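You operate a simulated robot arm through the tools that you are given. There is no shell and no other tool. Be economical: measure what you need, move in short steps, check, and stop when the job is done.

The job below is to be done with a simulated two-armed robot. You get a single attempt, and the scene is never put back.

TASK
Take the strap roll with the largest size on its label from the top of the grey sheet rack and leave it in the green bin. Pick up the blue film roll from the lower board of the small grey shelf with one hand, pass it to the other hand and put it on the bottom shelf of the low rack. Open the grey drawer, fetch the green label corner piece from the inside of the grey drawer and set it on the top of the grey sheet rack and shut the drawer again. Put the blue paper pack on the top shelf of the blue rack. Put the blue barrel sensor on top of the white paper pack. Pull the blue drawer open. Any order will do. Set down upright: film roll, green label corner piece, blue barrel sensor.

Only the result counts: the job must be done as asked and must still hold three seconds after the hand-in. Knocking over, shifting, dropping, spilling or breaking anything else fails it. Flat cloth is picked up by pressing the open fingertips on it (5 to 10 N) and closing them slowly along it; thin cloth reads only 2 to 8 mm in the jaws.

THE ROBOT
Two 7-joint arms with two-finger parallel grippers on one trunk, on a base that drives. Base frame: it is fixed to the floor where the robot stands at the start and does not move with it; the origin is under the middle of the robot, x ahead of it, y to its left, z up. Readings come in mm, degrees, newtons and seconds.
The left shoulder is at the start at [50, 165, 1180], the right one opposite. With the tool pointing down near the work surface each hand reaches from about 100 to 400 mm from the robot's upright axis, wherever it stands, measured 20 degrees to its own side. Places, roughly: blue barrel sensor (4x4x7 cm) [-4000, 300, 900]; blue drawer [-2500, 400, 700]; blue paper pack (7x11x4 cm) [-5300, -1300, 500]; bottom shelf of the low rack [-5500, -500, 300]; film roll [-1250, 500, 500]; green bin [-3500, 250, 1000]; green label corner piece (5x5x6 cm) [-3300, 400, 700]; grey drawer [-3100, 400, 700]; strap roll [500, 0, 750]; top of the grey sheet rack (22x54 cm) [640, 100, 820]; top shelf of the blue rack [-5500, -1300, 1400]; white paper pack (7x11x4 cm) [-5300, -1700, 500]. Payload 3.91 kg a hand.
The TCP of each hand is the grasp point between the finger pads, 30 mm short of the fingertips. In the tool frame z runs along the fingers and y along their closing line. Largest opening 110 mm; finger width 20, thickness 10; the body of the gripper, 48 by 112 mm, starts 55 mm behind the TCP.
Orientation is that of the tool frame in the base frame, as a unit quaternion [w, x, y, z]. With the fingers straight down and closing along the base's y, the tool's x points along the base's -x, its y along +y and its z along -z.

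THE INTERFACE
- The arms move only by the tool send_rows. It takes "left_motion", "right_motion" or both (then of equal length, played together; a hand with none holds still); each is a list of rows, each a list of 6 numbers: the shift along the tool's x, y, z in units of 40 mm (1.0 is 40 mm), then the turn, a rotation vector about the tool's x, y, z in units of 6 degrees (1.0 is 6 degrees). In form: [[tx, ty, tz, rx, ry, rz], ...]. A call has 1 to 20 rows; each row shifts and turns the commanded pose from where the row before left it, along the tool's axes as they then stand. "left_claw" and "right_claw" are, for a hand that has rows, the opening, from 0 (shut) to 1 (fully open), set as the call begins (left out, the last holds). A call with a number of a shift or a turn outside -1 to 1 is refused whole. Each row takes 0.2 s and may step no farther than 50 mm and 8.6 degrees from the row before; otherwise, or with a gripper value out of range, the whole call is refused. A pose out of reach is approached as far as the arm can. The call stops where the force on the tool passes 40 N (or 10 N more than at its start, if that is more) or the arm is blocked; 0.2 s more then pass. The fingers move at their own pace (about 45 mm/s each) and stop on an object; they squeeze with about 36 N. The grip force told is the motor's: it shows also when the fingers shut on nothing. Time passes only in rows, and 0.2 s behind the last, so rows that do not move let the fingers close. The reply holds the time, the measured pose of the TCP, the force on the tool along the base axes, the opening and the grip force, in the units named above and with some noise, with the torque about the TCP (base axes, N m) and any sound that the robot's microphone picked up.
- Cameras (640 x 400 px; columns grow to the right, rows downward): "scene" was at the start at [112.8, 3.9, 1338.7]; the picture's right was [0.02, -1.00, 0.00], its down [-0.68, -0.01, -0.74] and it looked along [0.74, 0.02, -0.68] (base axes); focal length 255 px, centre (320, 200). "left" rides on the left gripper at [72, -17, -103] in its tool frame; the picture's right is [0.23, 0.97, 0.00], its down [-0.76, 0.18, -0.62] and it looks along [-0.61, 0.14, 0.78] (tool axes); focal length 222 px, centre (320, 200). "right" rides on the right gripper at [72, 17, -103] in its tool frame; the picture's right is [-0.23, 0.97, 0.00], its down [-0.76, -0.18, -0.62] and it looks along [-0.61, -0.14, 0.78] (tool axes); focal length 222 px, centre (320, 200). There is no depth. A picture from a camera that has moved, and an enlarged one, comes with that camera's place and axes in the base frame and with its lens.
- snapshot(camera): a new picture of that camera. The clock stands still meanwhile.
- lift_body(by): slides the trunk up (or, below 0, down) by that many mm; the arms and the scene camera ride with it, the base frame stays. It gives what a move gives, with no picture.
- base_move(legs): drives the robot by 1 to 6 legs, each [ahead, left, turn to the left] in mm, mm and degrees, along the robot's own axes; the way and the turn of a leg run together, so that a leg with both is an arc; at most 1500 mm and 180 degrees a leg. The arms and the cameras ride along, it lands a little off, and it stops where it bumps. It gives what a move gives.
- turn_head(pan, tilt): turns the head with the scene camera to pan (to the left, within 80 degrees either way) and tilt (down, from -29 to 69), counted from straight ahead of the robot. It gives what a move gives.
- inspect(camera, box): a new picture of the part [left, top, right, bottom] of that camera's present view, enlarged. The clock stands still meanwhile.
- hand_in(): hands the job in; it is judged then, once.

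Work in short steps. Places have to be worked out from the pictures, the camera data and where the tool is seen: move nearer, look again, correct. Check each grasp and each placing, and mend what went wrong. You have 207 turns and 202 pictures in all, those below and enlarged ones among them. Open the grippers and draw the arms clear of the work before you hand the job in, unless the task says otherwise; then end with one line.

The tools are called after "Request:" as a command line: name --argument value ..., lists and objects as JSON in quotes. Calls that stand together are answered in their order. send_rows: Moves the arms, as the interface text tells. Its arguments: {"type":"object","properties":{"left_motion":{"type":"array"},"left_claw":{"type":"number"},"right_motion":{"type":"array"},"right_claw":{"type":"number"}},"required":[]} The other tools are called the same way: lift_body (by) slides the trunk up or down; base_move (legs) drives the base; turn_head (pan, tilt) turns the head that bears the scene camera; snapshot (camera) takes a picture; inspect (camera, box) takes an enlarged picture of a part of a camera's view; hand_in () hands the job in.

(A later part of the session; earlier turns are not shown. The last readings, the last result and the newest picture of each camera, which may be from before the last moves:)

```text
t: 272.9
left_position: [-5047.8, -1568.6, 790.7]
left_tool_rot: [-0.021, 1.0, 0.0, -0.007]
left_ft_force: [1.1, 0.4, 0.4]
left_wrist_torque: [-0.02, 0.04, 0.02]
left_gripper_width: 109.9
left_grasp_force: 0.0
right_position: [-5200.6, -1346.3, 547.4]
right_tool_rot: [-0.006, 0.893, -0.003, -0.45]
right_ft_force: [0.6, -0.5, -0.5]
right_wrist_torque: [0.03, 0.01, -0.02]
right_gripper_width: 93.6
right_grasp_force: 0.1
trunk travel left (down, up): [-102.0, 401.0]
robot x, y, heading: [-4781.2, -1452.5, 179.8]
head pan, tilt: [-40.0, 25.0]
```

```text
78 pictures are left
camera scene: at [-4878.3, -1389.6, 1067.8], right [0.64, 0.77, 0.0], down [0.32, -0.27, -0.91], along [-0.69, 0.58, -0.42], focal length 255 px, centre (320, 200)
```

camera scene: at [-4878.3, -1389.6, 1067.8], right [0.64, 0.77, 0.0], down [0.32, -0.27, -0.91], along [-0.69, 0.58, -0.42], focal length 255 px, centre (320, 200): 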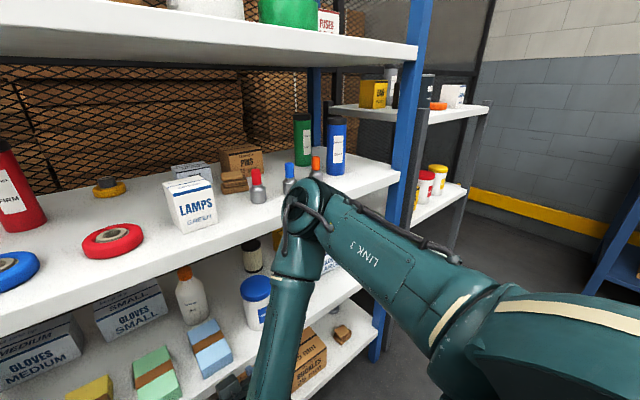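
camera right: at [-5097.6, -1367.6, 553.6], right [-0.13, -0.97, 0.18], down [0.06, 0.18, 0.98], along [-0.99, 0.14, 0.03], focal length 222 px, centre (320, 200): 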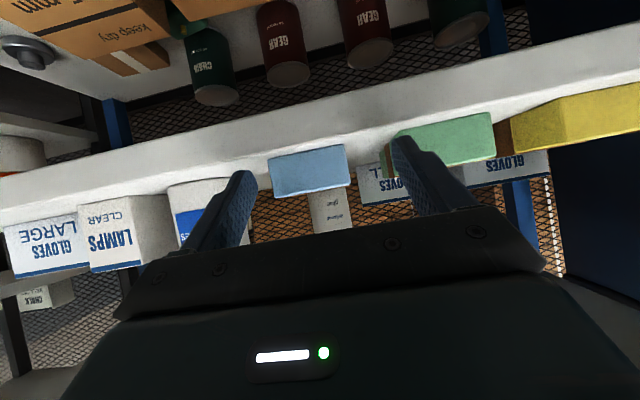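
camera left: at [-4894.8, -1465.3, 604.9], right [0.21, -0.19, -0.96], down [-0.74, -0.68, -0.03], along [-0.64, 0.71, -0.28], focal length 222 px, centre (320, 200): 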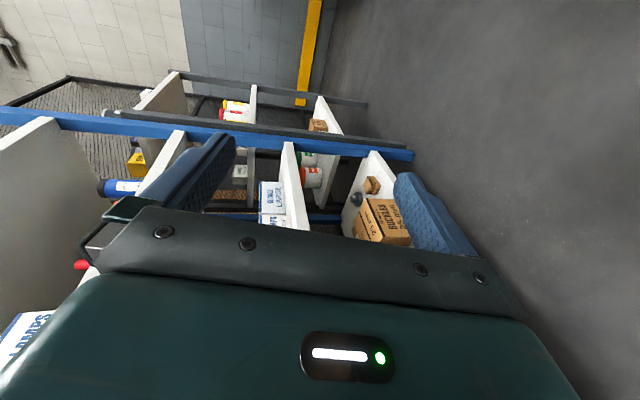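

The right elbow is meeting the upper board because the arm is folded. Back the base 90 mm and extend the arm 120 mm instead.

Request:
base_move --legs '[[-95, 0, 0]]'

Request:
send_rows --right_motion '[[-0.588, -0.2, 0.809, 0, 0, 0], [-0.588, 0, 0.809, 0, 0, 0], [-0.588, 0, 0.809, 0, 0, 0], [-0.588, 0, 0.809, 0, 0, 0], [0, 0, 0, 0, 0, 0]]'

Request:
snapshot --camera "right"

```text
t: 274.1
left_position: [-4955.1, -1569.0, 791.6]
left_tool_rot: [-0.022, 1.0, -0.001, -0.007]
left_ft_force: [-0.6, 0.3, -0.6]
left_wrist_torque: [0.01, 0.02, -0.01]
left_gripper_width: 110.3
left_grasp_force: 0.1
right_position: [-5108.3, -1345.2, 546.0]
right_tool_rot: [-0.007, 0.893, -0.005, -0.449]
right_ft_force: [0.3, 0.0, 0.8]
right_wrist_torque: [0.02, -0.03, -0.04]
right_gripper_width: 93.3
right_grasp_force: 0.1
trunk travel left (down, up): [-102.0, 401.0]
robot x, y, heading: [-4689.0, -1454.0, 179.9]
head pan, tilt: [-40.0, 25.0]
```

```text
t: 275.0
left_position: [-4955.3, -1567.9, 791.1]
left_tool_rot: [-0.022, 1.0, -0.001, -0.007]
left_ft_force: [0.7, -0.4, 0.0]
left_wrist_torque: [0.02, 0.0, 0.01]
left_gripper_width: 110.0
left_grasp_force: 0.1
right_position: [-5231.3, -1340.5, 544.0]
right_tool_rot: [0.0, 0.896, -0.001, -0.445]
right_ft_force: [7.4, 2.1, 6.9]
right_wrist_torque: [-0.42, -0.03, 0.32]
right_gripper_width: 92.5
right_grasp_force: 0.1
trunk travel left (down, up): [-102.0, 401.0]
robot x, y, heading: [-4682.6, -1454.2, 179.9]
head pan, tilt: [-40.0, 25.0]
stopped in row 4 (right hand): the force on the tool passed its limit at 84 N (the readings are from after the stop); the commanded pose is now the measured one
```

```text
77 pictures are left
camera right: at [-5106.5, -1358.8, 548.9], right [-0.14, -0.97, 0.18], down [0.04, 0.18, 0.98], along [-0.99, 0.14, 0.01], focal length 222 px, centre (320, 200)
```

right: 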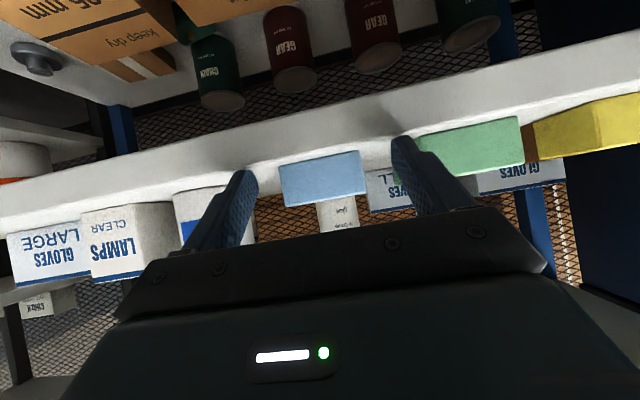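

Fingertips touched the shelf's front edge (shelf top ≈518). Raise 16 mm, then drive the base in 72 mm.

Request:
send_rows --right_motion '[[-0.2, 0, -0.4, 0, 0, 0], [-0.3, 0, -0.2, 0, 0, 0], [0, 0, 0, 0, 0, 0]]'

Request:
base_move --legs '[[45, 0, 0]]'

Request:
snapshot --camera "right"

```text
t: 275.8
left_position: [-4954.7, -1568.7, 791.1]
left_tool_rot: [-0.022, 1.0, -0.001, -0.007]
left_ft_force: [0.8, 0.1, 0.6]
left_wrist_torque: [0.0, 0.04, -0.01]
left_gripper_width: 110.1
left_grasp_force: 0.0
right_position: [-5225.3, -1342.2, 572.9]
right_tool_rot: [-0.001, 0.896, -0.002, -0.444]
right_ft_force: [-0.2, 0.5, 0.6]
right_wrist_torque: [0.01, -0.01, -0.02]
right_gripper_width: 93.6
right_grasp_force: 0.0
trunk travel left (down, up): [-102.0, 401.0]
robot x, y, heading: [-4689.3, -1451.8, 179.8]
head pan, tilt: [-40.0, 25.0]
```

```text
t: 276.7
left_position: [-4999.5, -1568.7, 790.4]
left_tool_rot: [-0.022, 1.0, 0.0, -0.007]
left_ft_force: [-0.4, 0.3, -0.2]
left_wrist_torque: [-0.02, 0.03, -0.03]
left_gripper_width: 109.9
left_grasp_force: 0.0
right_position: [-5269.0, -1342.1, 573.9]
right_tool_rot: [-0.001, 0.896, -0.001, -0.444]
right_ft_force: [0.1, 0.8, -0.2]
right_wrist_torque: [-0.02, -0.01, -0.04]
right_gripper_width: 93.4
right_grasp_force: 0.0
trunk travel left (down, up): [-102.0, 401.0]
robot x, y, heading: [-4728.1, -1451.3, 180.1]
head pan, tilt: [-40.0, 25.0]
```

```text
76 pictures are left
camera right: at [-5143.9, -1359.3, 578.6], right [-0.14, -0.97, 0.18], down [0.04, 0.18, 0.98], along [-0.99, 0.15, 0.01], focal length 222 px, centre (320, 200)
```

right: 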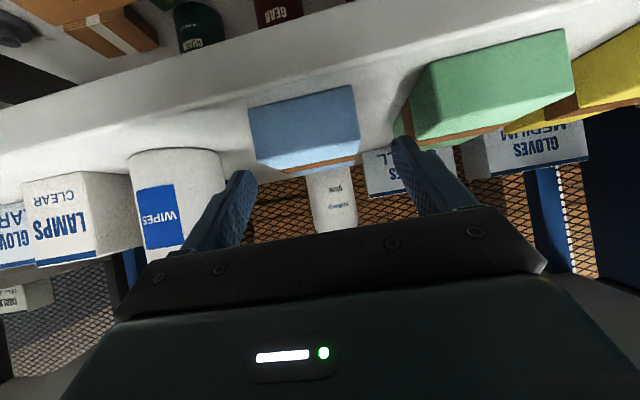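

Pack at y≈-1337, z 512–555. Base in 40 mm more, hand 4 mm right and down 18, then close.

Request:
base_move --legs '[[42, 0, 0]]'

Request:
send_rows --right_motion '[[0.18, -0.12, 0.13, 0, 0, 0], [0.18, 0, 0.13, 0, 0, 0], [0, 0, 0, 0, 0, 0]]'

Request:
snapshot --camera "right"

```text
t: 277.6
left_position: [-5041.6, -1568.8, 790.9]
left_tool_rot: [-0.021, 1.0, -0.001, -0.007]
left_ft_force: [1.0, -0.4, 0.2]
left_wrist_torque: [0.02, -0.03, -0.02]
left_gripper_width: 110.2
left_grasp_force: 0.0
right_position: [-5311.0, -1342.6, 573.0]
right_tool_rot: [-0.001, 0.896, -0.001, -0.445]
right_ft_force: [0.9, 0.2, -0.1]
right_wrist_torque: [0.04, -0.02, -0.01]
right_gripper_width: 93.8
right_grasp_force: 0.2
trunk travel left (down, up): [-102.0, 401.0]
robot x, y, heading: [-4774.2, -1449.4, 180.0]
head pan, tilt: [-40.0, 25.0]
```

```text
t: 278.4
left_position: [-5042.8, -1567.7, 790.3]
left_tool_rot: [-0.021, 1.0, 0.0, -0.007]
left_ft_force: [0.0, -1.4, 0.4]
left_wrist_torque: [0.01, -0.01, -0.07]
left_gripper_width: 110.0
left_grasp_force: 0.0
right_position: [-5310.8, -1338.1, 556.3]
right_tool_rot: [-0.001, 0.896, -0.001, -0.444]
right_ft_force: [-0.5, -0.1, 0.0]
right_wrist_torque: [-0.01, -0.02, -0.02]
right_gripper_width: 93.6
right_grasp_force: 0.1
trunk travel left (down, up): [-102.0, 401.0]
robot x, y, heading: [-4772.0, -1453.3, 180.0]
head pan, tilt: [-40.0, 25.0]
```

```text
75 pictures are left
camera right: at [-5185.6, -1354.5, 561.3], right [-0.14, -0.97, 0.18], down [0.04, 0.18, 0.98], along [-0.99, 0.15, 0.01], focal length 222 px, centre (320, 200)
```

right: 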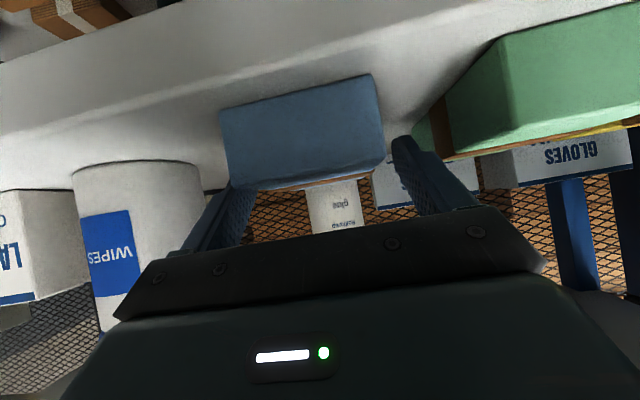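

Pack sits between the fingers. Close and check width.

Request:
send_rows --right_motion '[[0.1, 0, 0.07, 0, 0, 0], [0, 0, 0, 0, 0, 0], [0, 0, 0, 0, 0, 0], [0, 0, 0, 0, 0, 0]]' --right_claw 0

Request:
send_rows --right_motion '[[-0.2, 0, -0.15, 0, 0, 0], [-0.3, 0, -0.22, 0, 0, 0], [-0.4, 0, -0.3, 0, 0, 0], [0, 0, 0, 0, 0, 0]]'

Request:
snapshot --camera "right"

```text
t: 279.4
left_position: [-5041.7, -1568.1, 791.2]
left_tool_rot: [-0.022, 1.0, 0.0, -0.007]
left_ft_force: [-0.1, 0.4, -0.4]
left_wrist_torque: [0.03, 0.01, 0.01]
left_gripper_width: 110.0
left_grasp_force: 0.1
right_position: [-5310.0, -1337.5, 552.3]
right_tool_rot: [-0.001, 0.896, -0.001, -0.445]
right_ft_force: [-0.3, -0.9, 1.9]
right_wrist_torque: [0.0, -0.04, 0.03]
right_gripper_width: 61.7
right_grasp_force: 36.3
trunk travel left (down, up): [-102.0, 401.0]
robot x, y, heading: [-4773.1, -1453.1, 179.9]
head pan, tilt: [-40.0, 25.0]
```

```text
t: 280.4
left_position: [-5042.3, -1569.1, 790.7]
left_tool_rot: [-0.023, 1.0, -0.001, -0.008]
left_ft_force: [0.1, -0.2, 0.8]
left_wrist_torque: [-0.02, 0.02, 0.0]
left_gripper_width: 109.9
left_grasp_force: 0.1
right_position: [-5310.6, -1336.3, 595.9]
right_tool_rot: [-0.001, 0.895, -0.001, -0.445]
right_ft_force: [1.1, 0.7, -1.7]
right_wrist_torque: [-0.01, -0.02, 0.04]
right_gripper_width: 61.5
right_grasp_force: 36.0
trunk travel left (down, up): [-102.0, 401.0]
robot x, y, heading: [-4770.8, -1456.2, 180.1]
head pan, tilt: [-40.0, 25.0]
```

```text
74 pictures are left
camera right: at [-5185.4, -1353.8, 600.9], right [-0.14, -0.97, 0.18], down [0.04, 0.18, 0.98], along [-0.99, 0.14, 0.01], focal length 222 px, centre (320, 200)
```

right: 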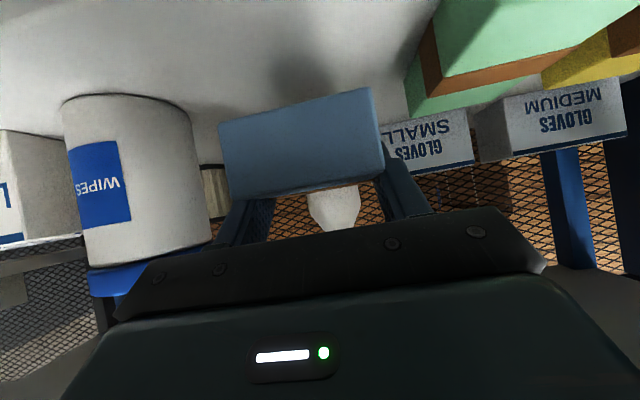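

Pack is held level. Back out 260 mm, raise the trunk fully, and view the top shelf.

Request:
base_move --legs '[[-260, 0, 0]]'

Request:
lift_body --by 400

Request:
turn_head --pan 0 --tilt 5

Request:
snapshot --camera "scene"

```text
t: 282.2
left_position: [-4786.9, -1569.2, 790.1]
left_tool_rot: [-0.022, 1.0, 0.0, -0.007]
left_ft_force: [0.0, 0.7, 0.1]
left_wrist_torque: [0.02, -0.01, 0.0]
left_gripper_width: 109.9
left_grasp_force: 0.1
right_position: [-5055.8, -1337.2, 595.9]
right_tool_rot: [-0.002, 0.896, -0.001, -0.445]
right_ft_force: [-0.1, 1.1, -1.1]
right_wrist_torque: [-0.01, -0.01, 0.01]
right_gripper_width: 61.5
right_grasp_force: 36.1
trunk travel left (down, up): [-102.0, 401.0]
robot x, y, heading: [-4518.7, -1454.4, 180.0]
head pan, tilt: [-40.0, 25.0]
```

```text
t: 286.0
left_position: [-4788.5, -1568.3, 1191.2]
left_tool_rot: [-0.022, 1.0, 0.0, -0.007]
left_ft_force: [-0.5, 0.3, -0.3]
left_wrist_torque: [0.01, -0.02, -0.02]
left_gripper_width: 109.9
left_grasp_force: 0.1
right_position: [-5056.0, -1337.4, 995.9]
right_tool_rot: [-0.001, 0.896, -0.001, -0.445]
right_ft_force: [-0.5, 0.4, -0.9]
right_wrist_torque: [0.01, -0.04, 0.0]
right_gripper_width: 61.5
right_grasp_force: 36.2
trunk travel left (down, up): [-502.0, 1.0]
robot x, y, heading: [-4521.7, -1450.0, 180.1]
head pan, tilt: [-40.0, 25.0]
```

```text
t: 287.1
left_position: [-4787.2, -1569.4, 1190.0]
left_tool_rot: [-0.022, 1.0, 0.001, -0.006]
left_ft_force: [0.2, 0.5, -0.4]
left_wrist_torque: [0.01, 0.01, 0.0]
left_gripper_width: 110.1
left_grasp_force: 0.0
right_position: [-5056.0, -1337.0, 996.1]
right_tool_rot: [-0.001, 0.896, -0.001, -0.445]
right_ft_force: [-0.1, -0.1, -2.3]
right_wrist_torque: [0.06, 0.01, 0.01]
right_gripper_width: 61.5
right_grasp_force: 35.7
trunk travel left (down, up): [-502.0, 1.0]
robot x, y, heading: [-4518.7, -1450.5, 180.1]
head pan, tilt: [0.0, 5.0]
```

```text
73 pictures are left
camera scene: at [-4639.5, -1449.1, 1500.2], right [0.0, 1.0, 0.0], down [0.09, 0.0, -1.0], along [-1.0, 0.0, -0.09], focal length 255 px, centre (320, 200)
```

scene: 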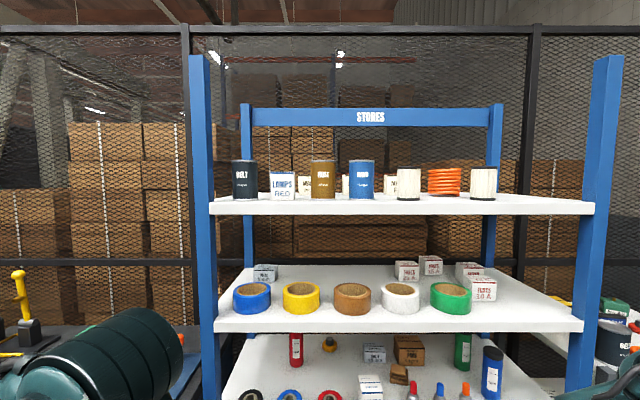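

Free space on the top shelf is at the right (y≈-1000…-830). Raise the right arm ~500 mm here.

Request:
send_rows --right_motion '[[-0.809, 0, -0.588, 0, 0, 0], [-0.809, 0, -0.588, 0, 0, 0], [-0.809, 0, -0.588, 0, 0, 0], [-0.809, 0, -0.588, 0, 0, 0], [-0.809, 0, -0.588, 0, 0, 0], [-0.809, 0, -0.588, 0, 0, 0], [-0.809, 0, -0.588, 0, 0, 0], [-0.809, 0, -0.588, 0, 0, 0], [-0.809, 0, -0.588, 0, 0, 0], [-0.809, 0, -0.588, 0, 0, 0], [-0.809, 0, -0.588, 0, 0, 0], [-0.809, 0, -0.588, 0, 0, 0], [-0.6, 0, -0.44, 0, 0, 0]]'

Request:
base_move --legs '[[0, -405, 0]]'

Request:
snapshot --camera "scene"

Request:
snapshot --camera "right"

```text
t: 289.9
left_position: [-4786.2, -1569.8, 1190.9]
left_tool_rot: [-0.022, 1.0, 0.001, -0.007]
left_ft_force: [-0.8, -0.6, -0.6]
left_wrist_torque: [0.0, 0.0, 0.02]
left_gripper_width: 110.0
left_grasp_force: 0.0
right_position: [-5065.9, -1338.8, 1506.9]
right_tool_rot: [0.0, 0.896, 0.0, -0.444]
right_ft_force: [0.6, 0.5, -0.5]
right_wrist_torque: [0.0, 0.0, 0.01]
right_gripper_width: 61.4
right_grasp_force: 36.1
trunk travel left (down, up): [-502.0, 1.0]
robot x, y, heading: [-4519.2, -1450.3, 179.9]
head pan, tilt: [0.0, 5.0]
```

```text
t: 294.0
left_position: [-4787.1, -1169.3, 1190.9]
left_tool_rot: [-0.022, 1.0, -0.002, -0.007]
left_ft_force: [-0.2, 0.6, 0.1]
left_wrist_torque: [-0.04, 0.0, 0.02]
left_gripper_width: 110.0
left_grasp_force: 0.1
right_position: [-5067.1, -938.2, 1506.1]
right_tool_rot: [-0.002, 0.895, -0.002, -0.445]
right_ft_force: [0.0, 0.0, -0.9]
right_wrist_torque: [-0.01, 0.0, 0.0]
right_gripper_width: 61.5
right_grasp_force: 35.8
trunk travel left (down, up): [-502.0, 1.0]
robot x, y, heading: [-4513.6, -1052.3, 179.5]
head pan, tilt: [0.0, 5.0]
```

```text
72 pictures are left
camera scene: at [-4638.3, -1049.0, 1500.2], right [0.0, 1.0, 0.0], down [0.09, 0.0, -1.0], along [-1.0, 0.0, -0.09], focal length 255 px, centre (320, 200)
```

scene: 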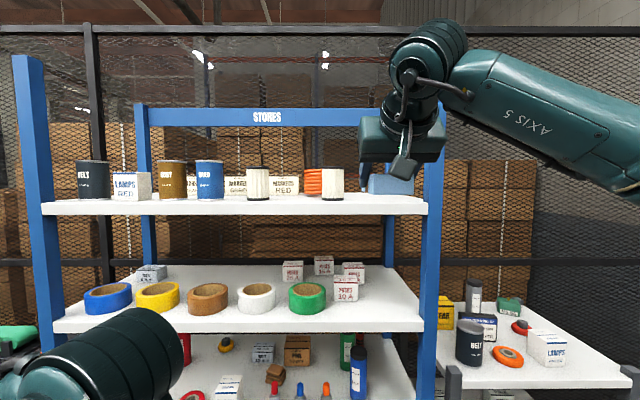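

```text
71 pictures are left
camera right: at [-4941.0, -955.8, 1510.8], right [-0.14, -0.97, 0.18], down [0.04, 0.18, 0.98], along [-0.99, 0.15, 0.01], focal length 222 px, centre (320, 200)
```

right: 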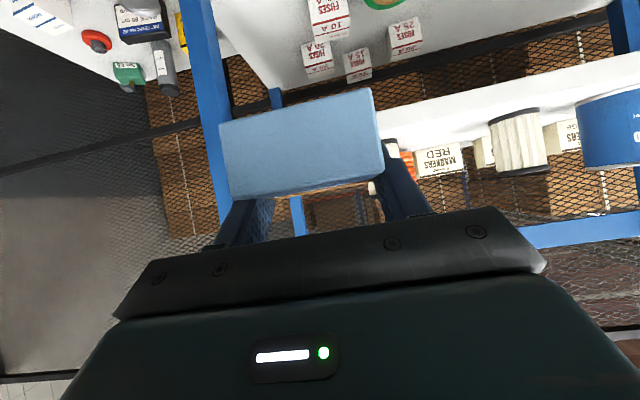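

Top shelf surface ≈1438; pack bottom ≈1468. Drive in 235 mm (18 mm right) so the pack is over the shelf.

Request:
base_move --legs '[[0, -18, 0.4], [180, 0, 0]]'

Request:
snapshot --camera "right"

Request:
snapshot --camera "scene"

```text
t: 295.9
left_position: [-4967.2, -1153.1, 1190.9]
left_tool_rot: [-0.022, 1.0, 0.002, -0.006]
left_ft_force: [0.3, -0.2, -0.4]
left_wrist_torque: [-0.02, -0.02, -0.01]
left_gripper_width: 110.0
left_grasp_force: 0.1
right_position: [-5249.6, -924.4, 1505.8]
right_tool_rot: [0.0, 0.896, 0.001, -0.445]
right_ft_force: [-0.3, -1.6, -1.6]
right_wrist_torque: [0.0, -0.03, 0.0]
right_gripper_width: 61.5
right_grasp_force: 36.0
trunk travel left (down, up): [-502.0, 1.0]
robot x, y, heading: [-4698.2, -1030.7, -179.7]
head pan, tilt: [0.0, 5.0]
```

```text
70 pictures are left
camera right: at [-5123.5, -942.2, 1510.6], right [-0.13, -0.97, 0.18], down [0.03, 0.18, 0.98], along [-0.99, 0.14, 0.01], focal length 222 px, centre (320, 200)
```

right: 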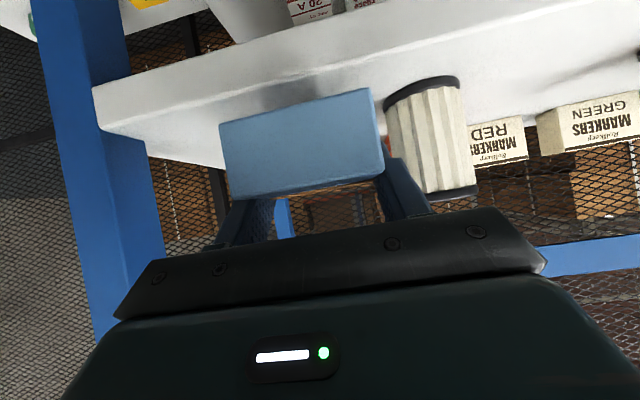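

```text
69 pictures are left
camera scene: at [-4820.1, -1032.8, 1500.2], right [0.0, 1.0, 0.0], down [0.09, 0.0, -1.0], along [-1.0, 0.0, -0.09], focal length 255 px, centre (320, 200)
```

scene: 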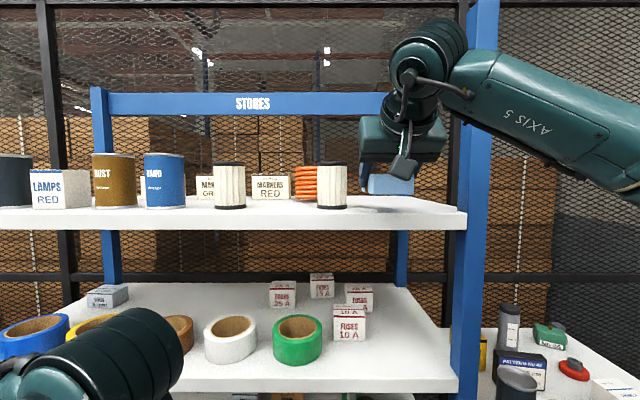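

The white can is close on the left; shift 30 mm right, then forward 55.

Request:
base_move --legs '[[0, -30, 0], [55, 0, 0]]'

Request:
snapshot --camera "right"

```text
t: 297.4
left_position: [-5021.2, -1123.2, 1190.8]
left_tool_rot: [-0.022, 1.0, 0.002, -0.006]
left_ft_force: [0.6, -0.2, -0.6]
left_wrist_torque: [-0.01, 0.0, 0.0]
left_gripper_width: 110.2
left_grasp_force: 0.0
right_position: [-5303.8, -895.4, 1506.1]
right_tool_rot: [0.001, 0.896, 0.002, -0.444]
right_ft_force: [-0.5, 0.6, -2.4]
right_wrist_torque: [0.03, -0.01, -0.05]
right_gripper_width: 61.8
right_grasp_force: 35.5
trunk travel left (down, up): [-502.0, 1.0]
robot x, y, heading: [-4756.2, -1007.2, -179.9]
head pan, tilt: [0.0, 5.0]
```

```text
68 pictures are left
camera right: at [-5178.4, -912.2, 1510.3], right [-0.14, -0.97, 0.18], down [0.03, 0.18, 0.98], along [-0.99, 0.14, 0.01], focal length 222 px, centre (320, 200)
```

right: 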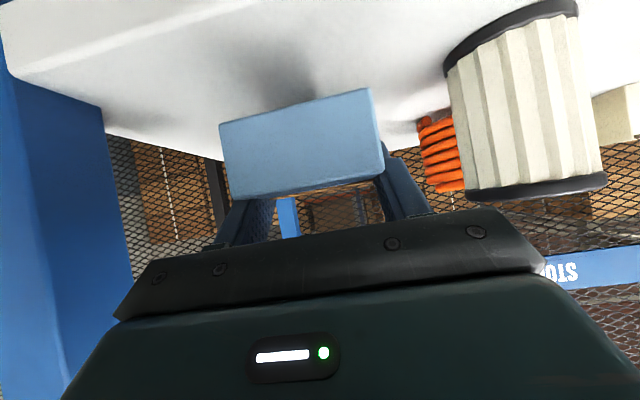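

Pack is over the shelf with room both sides. Lower gently to contact.

Request:
send_rows --right_motion '[[0.3, 0, 0.22, 0, 0, 0], [0.15, 0, 0.11, 0, 0, 0], [0.1, 0, 0.07, 0, 0, 0], [0.1, 0, 0.07, 0, 0, 0], [0.1, 0, 0.07, 0, 0, 0], [0, 0, 0, 0, 0, 0]]'

```text
t: 298.8
left_position: [-5020.0, -1124.6, 1191.2]
left_tool_rot: [-0.022, 1.0, 0.002, -0.007]
left_ft_force: [0.1, 0.9, -0.1]
left_wrist_torque: [-0.03, -0.01, 0.02]
left_gripper_width: 110.0
left_grasp_force: 0.1
right_position: [-5301.7, -895.5, 1472.4]
right_tool_rot: [0.0, 0.895, 0.0, -0.446]
right_ft_force: [-5.7, 1.8, 17.9]
right_wrist_torque: [0.36, -0.58, 0.15]
right_gripper_width: 61.3
right_grasp_force: 36.2
trunk travel left (down, up): [-502.0, 1.0]
robot x, y, heading: [-4752.6, -1000.4, -179.7]
head pan, tilt: [0.0, 5.0]
```

Contact at 18 N. Release slightly open (0.75) and lift away upward/back.

Request:
send_rows --right_motion '[[0, 0, 0, 0, 0, 0], [0, 0, 0, 0, 0, 0], [0, 0, 0, 0, 0, 0], [0, 0, -0.5, 0, 0, 0], [0, 0, -1, 0, 0, 0], [0, 0, -1, 0, 0, 0]]' --right_claw 0.78

Request:
snapshot --camera "right"

```text
t: 300.2
left_position: [-5020.2, -1124.2, 1192.2]
left_tool_rot: [-0.021, 1.0, 0.003, -0.007]
left_ft_force: [0.5, 0.3, 0.6]
left_wrist_torque: [0.02, 0.02, -0.02]
left_gripper_width: 109.9
left_grasp_force: 0.0
right_position: [-5220.8, -895.9, 1529.4]
right_tool_rot: [0.001, 0.895, 0.002, -0.445]
right_ft_force: [0.2, 0.5, -1.0]
right_wrist_torque: [-0.02, -0.01, -0.01]
right_gripper_width: 86.0
right_grasp_force: 0.0
trunk travel left (down, up): [-502.0, 1.0]
robot x, y, heading: [-4753.7, -1002.2, -179.8]
head pan, tilt: [0.0, 5.0]
```

```text
67 pictures are left
camera right: at [-5095.4, -912.6, 1534.0], right [-0.13, -0.97, 0.18], down [0.04, 0.18, 0.98], along [-0.99, 0.14, 0.01], focal length 222 px, centre (320, 200)
```

right: 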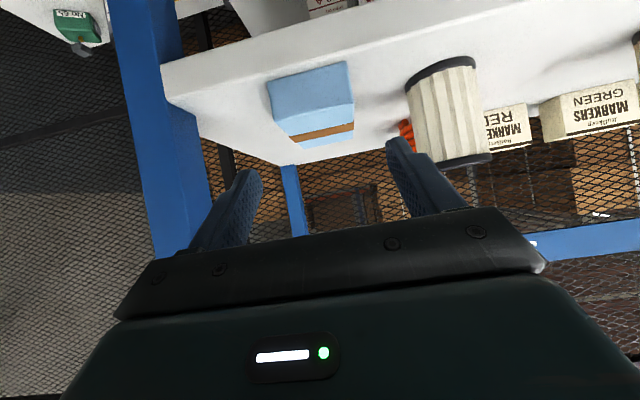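

Blue pack is on the top shelf. Back off, return the right hand to tool-down, lower, and head to the grey drawer.

Request:
base_move --legs '[[-300, 0, 0]]'

Request:
send_rows --right_motion '[[0.809, 0, 0.588, 0, 0, 0], [0.809, 0, 0.588, 0, 0, 0], [0.809, 0, 0.588, 0, 0, 0], [0.809, 0, 0.588, 0, 0, 0], [0.809, 0, 0.588, 0, 0, 0], [0.809, 0, 0.588, 0, 0, 0], [0.809, 0, 0.588, 0, 0, 0], [0.809, 0, 0.588, 0, 0, 0], [0.809, 0, 0.588, 0, 0, 0], [0, 0, 0, 0, 1, 0], [0, 0, 0, 0, 1, 0], [0, 0, 0, 0, 1, 0], [0, 0, 0, 0, 1, 0], [0, 0, 0, 0, 1, 0], [0, 0, 0, 0, 1, 0], [0, 0, 0, 0, 1, 0], [0, 0, 0, 0, 1, 0], [0, 0, 0, 0, 1, 0], [1, 0, 0, 0, 0, 0], [1, 0, 0, 0, 0, 0]]'

Request:
base_move --legs '[[0, -650, 0], [0, 0, -90], [0, -1250, 0]]'

Request:
lift_body --by -100

Request:
turn_head --pan -20 --tilt 40

Request:
snapshot --camera "scene"

```text
t: 302.3
left_position: [-4718.0, -1122.7, 1191.0]
left_tool_rot: [-0.022, 1.0, 0.001, -0.007]
left_ft_force: [0.5, 0.1, 0.9]
left_wrist_torque: [-0.03, 0.01, 0.01]
left_gripper_width: 110.3
left_grasp_force: 0.1
right_position: [-4920.1, -893.0, 1529.9]
right_tool_rot: [0.0, 0.896, 0.001, -0.444]
right_ft_force: [-0.8, -0.4, 0.4]
right_wrist_torque: [-0.04, 0.0, 0.04]
right_gripper_width: 85.7
right_grasp_force: 0.1
trunk travel left (down, up): [-502.0, 1.0]
robot x, y, heading: [-4448.4, -1007.3, -180.0]
head pan, tilt: [0.0, 5.0]
```

```text
t: 306.5
left_position: [-4718.5, -1121.8, 1190.7]
left_tool_rot: [-0.022, 1.0, 0.002, -0.007]
left_ft_force: [0.4, -0.1, -0.2]
left_wrist_torque: [0.02, 0.02, 0.0]
left_gripper_width: 109.9
left_grasp_force: 0.1
right_position: [-4830.9, -894.7, 1170.6]
right_tool_rot: [-0.001, 1.0, 0.0, 0.011]
right_ft_force: [0.3, 0.4, 1.0]
right_wrist_torque: [0.03, 0.03, 0.0]
right_gripper_width: 85.6
right_grasp_force: 0.0
trunk travel left (down, up): [-502.0, 1.0]
robot x, y, heading: [-4450.7, -1003.2, -179.7]
head pan, tilt: [0.0, 5.0]
```

```text
t: 327.2
left_position: [-3323.2, -100.8, 1192.0]
left_tool_rot: [0.02, -0.703, 0.711, -0.011]
left_ft_force: [-0.1, 0.1, -0.4]
left_wrist_torque: [0.0, 0.03, 0.0]
left_gripper_width: 110.1
left_grasp_force: 0.0
right_position: [-3094.8, 8.4, 1170.1]
right_tool_rot: [-0.008, -0.702, 0.712, -0.008]
right_ft_force: [-0.3, -0.3, -0.5]
right_wrist_torque: [0.01, -0.02, 0.01]
right_gripper_width: 85.6
right_grasp_force: 0.0
trunk travel left (down, up): [-502.0, 1.0]
robot x, y, heading: [-3207.1, -366.3, 89.4]
head pan, tilt: [0.0, 5.0]
```

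```text
t: 328.5
left_position: [-3323.8, -102.0, 1091.7]
left_tool_rot: [0.021, -0.703, 0.711, -0.01]
left_ft_force: [0.9, 0.9, -0.3]
left_wrist_torque: [-0.02, 0.0, 0.01]
left_gripper_width: 110.0
left_grasp_force: 0.1
right_position: [-3094.5, 8.4, 1069.6]
right_tool_rot: [-0.007, -0.702, 0.712, -0.008]
right_ft_force: [0.3, 0.1, -0.4]
right_wrist_torque: [-0.01, -0.02, -0.04]
right_gripper_width: 85.6
right_grasp_force: 0.0
trunk travel left (down, up): [-402.0, 101.0]
robot x, y, heading: [-3211.9, -369.3, 89.2]
head pan, tilt: [0.0, 5.0]
```

```text
t: 329.5
left_position: [-3322.9, -100.0, 1091.3]
left_tool_rot: [0.02, -0.703, 0.711, -0.01]
left_ft_force: [-1.1, -0.7, 0.8]
left_wrist_torque: [0.0, 0.0, 0.01]
left_gripper_width: 109.9
left_grasp_force: 0.0
right_position: [-3093.7, 7.7, 1070.5]
right_tool_rot: [-0.007, -0.702, 0.712, -0.007]
right_ft_force: [0.1, -0.4, 0.4]
right_wrist_torque: [0.0, 0.01, 0.01]
right_gripper_width: 85.7
right_grasp_force: 0.1
trunk travel left (down, up): [-402.0, 101.0]
robot x, y, heading: [-3207.8, -367.5, 89.4]
head pan, tilt: [-20.0, 40.0]
```

```text
66 pictures are left
camera scene: at [-3177.8, -259.2, 1344.6], right [0.94, -0.35, 0.0], down [-0.23, -0.6, -0.77], along [0.27, 0.72, -0.64], focal length 255 px, centre (320, 200)
```

scene: 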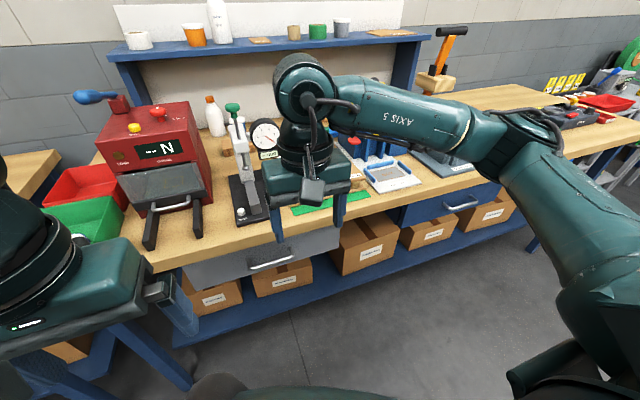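

Grey drawer handle is about [-3153, 165, ~800]. I back up, extend the right hand, tilt it horizontal, and roll so the fingers close vertically.

Request:
base_move --legs '[[-130, 0, 0.6]]'

Request:
send_rows --right_motion '[[-1, 0, 0, 0, 0, 0], [-1, 0, 0, 0, 0, 0], [-1, 0, 0, 0, 0, 0], [0, 0, 0, 0, -1, 0], [0, 0, 0, 0, -1, 0], [0, 0, 0, 0, -1, 0], [0, 0, 0, 0, -1, 0], [0, 0, 0, 0, -1, 0], [0, 0, 0, 0, -1, 0], [0, 0, 0, 0, -1, 0], [0, 0, 0, 0, -1, 0], [0, 0, 0, 0, -1, 0], [0, 0, 0, 0, -1, 0], [0, 0, 0, 0, -1, 0], [0, 0, 0, 0, -1, 0], [0, 0, 0, 0, -1, 0], [0, 0, 0, 0, -1, 0], [0, 0, 0, 0, -1, 0]]' --right_claw 0.6

Request:
send_rows --right_motion '[[0, 0, 0, 0, 0, 1], [0, 0, 0, 0, 0, 1], [0, 0, 0, 0, 0, 1], [0, 0, 0, 0, 0, 1], [0, 0, 0, 0, 0, 1], [0, 0, 0, 0, 0, 1], [0, 0, 0, 0, 0, 1], [0, 0, 0, 0, 0, 1], [0, 0, 0, 0, 0, 1], [0, 0, 0, 0, 0, 1], [0, 0, 0, 0, 0, 1], [0, 0, 0, 0, 0, 1], [0, 0, 0, 0, 0, 1], [0, 0, 0, 0, 0, 1], [0, 0, 0, 0, 0, 1]]'

Request:
lift_body --by -260

Request:
snapshot --camera "scene"

Request:
snapshot --camera "right"

```text
t: 330.8
left_position: [-3326.4, -229.6, 1090.5]
left_tool_rot: [-0.021, 0.707, -0.707, 0.011]
left_ft_force: [0.5, 0.8, 0.4]
left_wrist_torque: [0.04, -0.02, -0.03]
left_gripper_width: 109.8
left_grasp_force: 0.0
right_position: [-3097.8, -117.9, 1071.1]
right_tool_rot: [-0.007, -0.705, 0.709, -0.009]
right_ft_force: [0.5, -0.4, 0.1]
right_wrist_torque: [0.04, 0.01, 0.0]
right_gripper_width: 85.7
right_grasp_force: 0.0
trunk travel left (down, up): [-402.0, 101.0]
robot x, y, heading: [-3209.1, -495.6, 90.2]
head pan, tilt: [-20.0, 40.0]
```

```text
t: 334.6
left_position: [-3327.4, -227.9, 1090.6]
left_tool_rot: [-0.021, 0.707, -0.707, 0.01]
left_ft_force: [-1.1, 0.9, -0.5]
left_wrist_torque: [0.0, 0.02, -0.03]
left_gripper_width: 110.0
left_grasp_force: 0.0
right_position: [-3116.8, -1.9, 1076.9]
right_tool_rot: [0.496, -0.504, 0.508, 0.492]
right_ft_force: [-0.8, -0.6, 0.4]
right_wrist_torque: [0.02, -0.01, 0.01]
right_gripper_width: 65.8
right_grasp_force: 0.0
right hand out of reach, approached as far as the arm can: row 18
trunk travel left (down, up): [-402.0, 101.0]
robot x, y, heading: [-3209.2, -498.5, 89.7]
head pan, tilt: [-20.0, 40.0]
```

```text
t: 337.8
left_position: [-3327.0, -227.9, 1090.7]
left_tool_rot: [0.021, -0.707, 0.707, -0.01]
left_ft_force: [-0.2, -0.3, 0.0]
left_wrist_torque: [-0.02, -0.01, 0.01]
left_gripper_width: 110.2
left_grasp_force: 0.0
right_position: [-3117.2, -1.9, 1075.3]
right_tool_rot: [0.001, 0.002, 0.715, 0.699]
right_ft_force: [-0.6, 0.0, 0.4]
right_wrist_torque: [0.01, -0.01, 0.03]
right_gripper_width: 66.2
right_grasp_force: 0.0
trunk travel left (down, up): [-402.0, 101.0]
robot x, y, heading: [-3211.4, -495.5, 89.5]
head pan, tilt: [-20.0, 40.0]
```

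```text
t: 340.5
left_position: [-3326.9, -227.5, 831.3]
left_tool_rot: [-0.021, 0.708, -0.706, 0.011]
left_ft_force: [0.3, 0.7, -0.4]
left_wrist_torque: [0.01, -0.01, 0.02]
left_gripper_width: 110.1
left_grasp_force: 0.1
right_position: [-3118.8, -2.4, 816.5]
right_tool_rot: [0.002, 0.002, 0.716, 0.698]
right_ft_force: [0.2, -0.4, 0.0]
right_wrist_torque: [0.03, -0.02, -0.01]
right_gripper_width: 65.6
right_grasp_force: 0.0
trunk travel left (down, up): [-142.0, 361.0]
robot x, y, heading: [-3212.2, -494.9, 89.7]
head pan, tilt: [-20.0, 40.0]
```

```text
65 pictures are left
camera scene: at [-3179.9, -385.6, 1084.5], right [0.94, -0.34, 0.0], down [-0.22, -0.6, -0.77], along [0.26, 0.72, -0.64], focal length 255 px, centre (320, 200)
```

scene: 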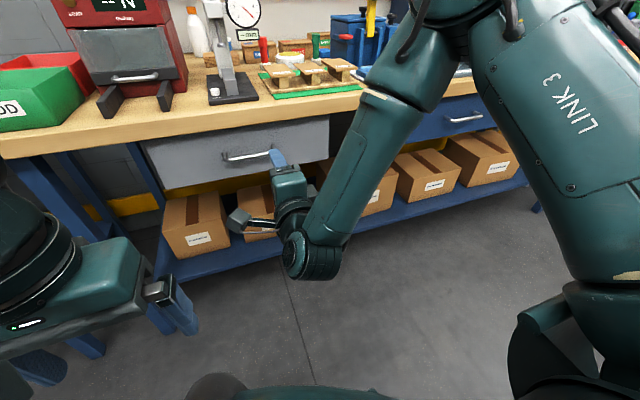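

```text
64 pictures are left
camera right: at [-3192.0, -105.3, 835.6], right [0.23, 0.02, 0.97], down [0.76, -0.63, -0.16], along [0.61, 0.78, -0.16], focal length 222 px, centre (320, 200)
```

right: 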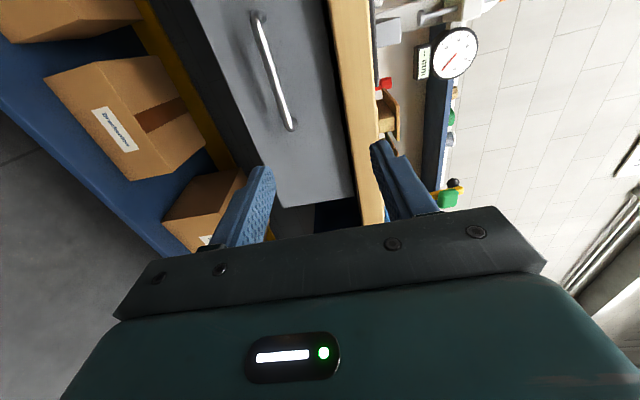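

Handle triangulates to [-3161, 191, 767], bar from x≈-3212 to -3091. Align the hand, then drive forward 130 mm.

Request:
send_rows --right_motion '[[0.53, -0.61, 0, 0, 0, 0], [0.53, -0.61, 0, 0, 0, 0], [0, 0, 0, 0, 0, 0]]'

Request:
base_move --legs '[[125, 0, 0.3]]'

Request:
snapshot --camera "right"

```text
t: 341.3
left_position: [-3327.2, -227.8, 831.2]
left_tool_rot: [0.02, -0.707, 0.707, -0.01]
left_ft_force: [-0.1, 0.3, 0.4]
left_wrist_torque: [0.01, 0.02, -0.02]
left_gripper_width: 109.9
left_grasp_force: 0.1
right_position: [-3159.9, -3.2, 768.9]
right_tool_rot: [0.003, 0.002, 0.715, 0.699]
right_ft_force: [-0.5, 1.1, -0.1]
right_wrist_torque: [-0.01, 0.0, -0.01]
right_gripper_width: 66.2
right_grasp_force: 0.3
trunk travel left (down, up): [-142.0, 361.0]
robot x, y, heading: [-3210.4, -499.6, 89.7]
head pan, tilt: [-20.0, 40.0]
```

```text
t: 342.5
left_position: [-3328.5, -102.8, 829.9]
left_tool_rot: [-0.021, 0.708, -0.706, 0.011]
left_ft_force: [0.0, 0.9, 0.1]
left_wrist_torque: [0.01, 0.01, -0.03]
left_gripper_width: 109.8
left_grasp_force: 0.0
right_position: [-3161.6, 120.7, 768.0]
right_tool_rot: [0.001, 0.0, 0.715, 0.699]
right_ft_force: [0.0, -0.3, -1.1]
right_wrist_torque: [0.04, -0.01, -0.02]
right_gripper_width: 65.9
right_grasp_force: 0.1
trunk travel left (down, up): [-142.0, 361.0]
robot x, y, heading: [-3207.4, -370.0, 89.9]
head pan, tilt: [-20.0, 40.0]
```

```text
63 pictures are left
camera right: at [-3235.8, 17.4, 787.2], right [0.23, 0.02, 0.97], down [0.76, -0.63, -0.16], along [0.61, 0.78, -0.16], focal length 222 px, centre (320, 200)
```

right: 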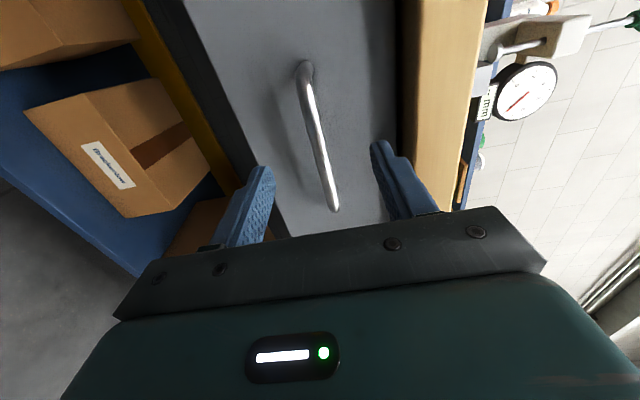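

Bar is centred between the fingers at y≈188. Move in 52 mm with the arm and close.

Request:
send_rows --right_motion '[[0, 0, 0.65, 0, 0, 0], [0, 0, 0.6, 0, 0, 0], [0, 0, 0, 0, 0, 0]]'

Request:
send_rows --right_motion '[[0, 0, 0, 0, 0, 0], [0, 0, 0, 0, 0, 0], [0, 0, 0, 0, 0, 0], [0, 0, 0, 0, 0, 0]]' --right_claw 0

```text
t: 343.3
left_position: [-3329.1, -103.9, 831.3]
left_tool_rot: [-0.021, 0.708, -0.706, 0.011]
left_ft_force: [0.2, 0.6, -0.3]
left_wrist_torque: [-0.01, 0.03, -0.01]
left_gripper_width: 110.1
left_grasp_force: 0.1
right_position: [-3162.3, 170.5, 768.1]
right_tool_rot: [0.002, 0.001, 0.715, 0.699]
right_ft_force: [-0.7, -0.9, 0.5]
right_wrist_torque: [-0.02, -0.02, -0.02]
right_gripper_width: 65.9
right_grasp_force: 0.0
trunk travel left (down, up): [-142.0, 361.0]
robot x, y, heading: [-3212.8, -373.7, 89.9]
head pan, tilt: [-20.0, 40.0]
```

```text
t: 344.3
left_position: [-3327.9, -103.5, 829.9]
left_tool_rot: [-0.02, 0.708, -0.706, 0.011]
left_ft_force: [0.4, 0.0, -0.4]
left_wrist_torque: [0.02, -0.01, -0.01]
left_gripper_width: 110.0
left_grasp_force: 0.0
right_position: [-3162.7, 171.3, 766.6]
right_tool_rot: [0.001, 0.0, 0.717, 0.697]
right_ft_force: [-1.0, -0.5, -7.7]
right_wrist_torque: [-0.1, 0.07, 0.02]
right_gripper_width: 11.6
right_grasp_force: 36.2
trunk travel left (down, up): [-142.0, 361.0]
robot x, y, heading: [-3208.3, -371.5, 90.1]
head pan, tilt: [-20.0, 40.0]
```

Bar gripped (11.6 mm). Pull the drawer by backing up 230 mm.

Request:
base_move --legs '[[-230, 0, 0]]'

Request:
turn_head --pan 0 --tilt 45

Request:
snapshot --camera "scene"

```text
t: 346.0
left_position: [-3326.8, -289.5, 829.7]
left_tool_rot: [-0.019, 0.709, -0.705, 0.01]
left_ft_force: [0.6, -0.4, -0.5]
left_wrist_torque: [-0.02, -0.01, 0.0]
left_gripper_width: 109.7
left_grasp_force: 0.1
right_position: [-3163.3, -14.6, 766.3]
right_tool_rot: [0.002, -0.001, 0.717, 0.697]
right_ft_force: [-0.2, 0.6, -0.1]
right_wrist_torque: [-0.05, 0.17, -0.15]
right_gripper_width: 11.8
right_grasp_force: 45.1
trunk travel left (down, up): [-142.0, 361.0]
robot x, y, heading: [-3208.9, -557.0, 90.1]
head pan, tilt: [-20.0, 40.0]
stopped in leg 1: the robot was blocked; the commanded pose is now the measured one
```

```text
t: 346.8
left_position: [-3328.3, -289.2, 830.9]
left_tool_rot: [-0.02, 0.709, -0.705, 0.01]
left_ft_force: [-0.3, -0.7, -0.2]
left_wrist_torque: [-0.01, -0.02, 0.01]
left_gripper_width: 110.4
left_grasp_force: 0.0
right_position: [-3163.6, -13.7, 765.9]
right_tool_rot: [0.0, -0.002, 0.716, 0.698]
right_ft_force: [-0.5, -0.3, -1.7]
right_wrist_torque: [-0.02, 0.19, 0.07]
right_gripper_width: 11.6
right_grasp_force: 44.6
trunk travel left (down, up): [-142.0, 361.0]
robot x, y, heading: [-3209.7, -556.6, 90.2]
head pan, tilt: [0.0, 45.0]
```

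```text
62 pictures are left
camera scene: at [-3209.0, -444.3, 1077.2], right [1.0, 0.0, 0.0], down [0.0, -0.71, -0.71], along [0.0, 0.71, -0.71], focal length 255 px, centre (320, 200)
```

scene: 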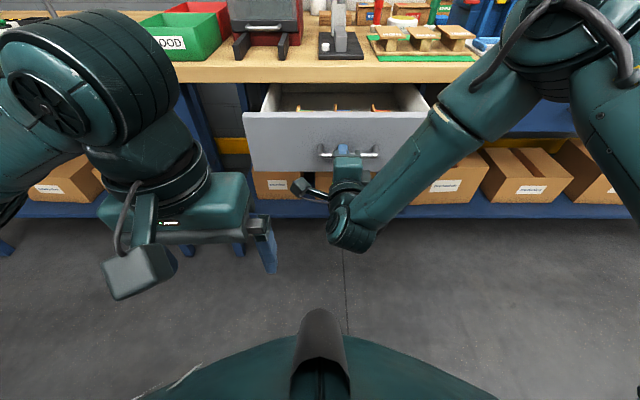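

Drawer is open ~186 mm. Release the handle, withdraw the hand, and raise the trunk to look inside.

Request:
send_rows --right_motion '[[0, 0, 0, 0, 0, 0], [0, 0, 0, 0, 0, 0], [0, 0, -0.8, 0, 0, 0], [0, 0, -0.8, 0, 0, 0], [0, 0, -0.5, 0, 0, 0]]' --right_claw 0.5

Request:
lift_body --by 260

Request:
turn_head --pan 5 --tilt 50

Request:
inspect --camera "scene" --box '[200, 60, 460, 240]'

```text
t: 348.0
left_position: [-3328.6, -288.8, 831.5]
left_tool_rot: [-0.02, 0.708, -0.706, 0.01]
left_ft_force: [-0.1, 0.1, -0.2]
left_wrist_torque: [0.01, -0.01, -0.05]
left_gripper_width: 109.7
left_grasp_force: 0.0
right_position: [-3162.2, -99.0, 768.8]
right_tool_rot: [0.003, 0.0, 0.717, 0.697]
right_ft_force: [-0.4, -0.7, 0.1]
right_wrist_torque: [-0.03, 0.01, 0.0]
right_gripper_width: 54.9
right_grasp_force: 0.0
trunk travel left (down, up): [-142.0, 361.0]
robot x, y, heading: [-3208.9, -554.1, 90.2]
head pan, tilt: [0.0, 45.0]
```

```text
t: 350.7
left_position: [-3328.3, -288.5, 1090.1]
left_tool_rot: [-0.02, 0.709, -0.705, 0.01]
left_ft_force: [-0.9, -0.3, 0.0]
left_wrist_torque: [0.0, 0.0, -0.01]
left_gripper_width: 110.1
left_grasp_force: 0.0
right_position: [-3164.2, -99.3, 1029.9]
right_tool_rot: [0.001, -0.002, 0.717, 0.697]
right_ft_force: [0.2, 0.3, 0.1]
right_wrist_torque: [0.01, -0.03, 0.03]
right_gripper_width: 55.1
right_grasp_force: 0.0
trunk travel left (down, up): [-402.0, 101.0]
robot x, y, heading: [-3205.3, -554.6, 90.3]
head pan, tilt: [0.0, 45.0]
```

```text
t: 351.3
left_position: [-3327.5, -289.1, 1090.7]
left_tool_rot: [-0.02, 0.709, -0.705, 0.01]
left_ft_force: [0.7, -0.4, 0.4]
left_wrist_torque: [0.02, -0.01, 0.0]
left_gripper_width: 109.9
left_grasp_force: 0.0
right_position: [-3163.6, -98.9, 1028.8]
right_tool_rot: [0.001, -0.001, 0.717, 0.697]
right_ft_force: [1.6, 0.4, -0.3]
right_wrist_torque: [-0.01, -0.01, -0.02]
right_gripper_width: 55.0
right_grasp_force: 0.1
trunk travel left (down, up): [-402.0, 101.0]
robot x, y, heading: [-3211.1, -558.6, 90.0]
head pan, tilt: [5.0, 50.0]
```

```text
2.22 times, centred on (330, 150) of scene
camera zoom: at [-3215.8, -449.1, 1330.4], right [1.0, 0.09, 0.0], down [0.07, -0.76, -0.64], along [-0.06, 0.64, -0.77], focal length 567 px, centre (298, 311)
```

zoom: 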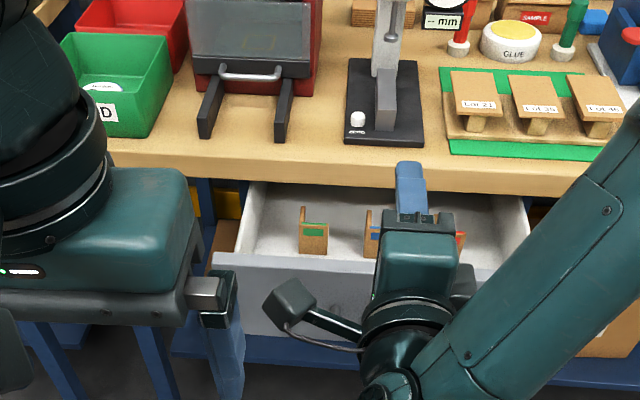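

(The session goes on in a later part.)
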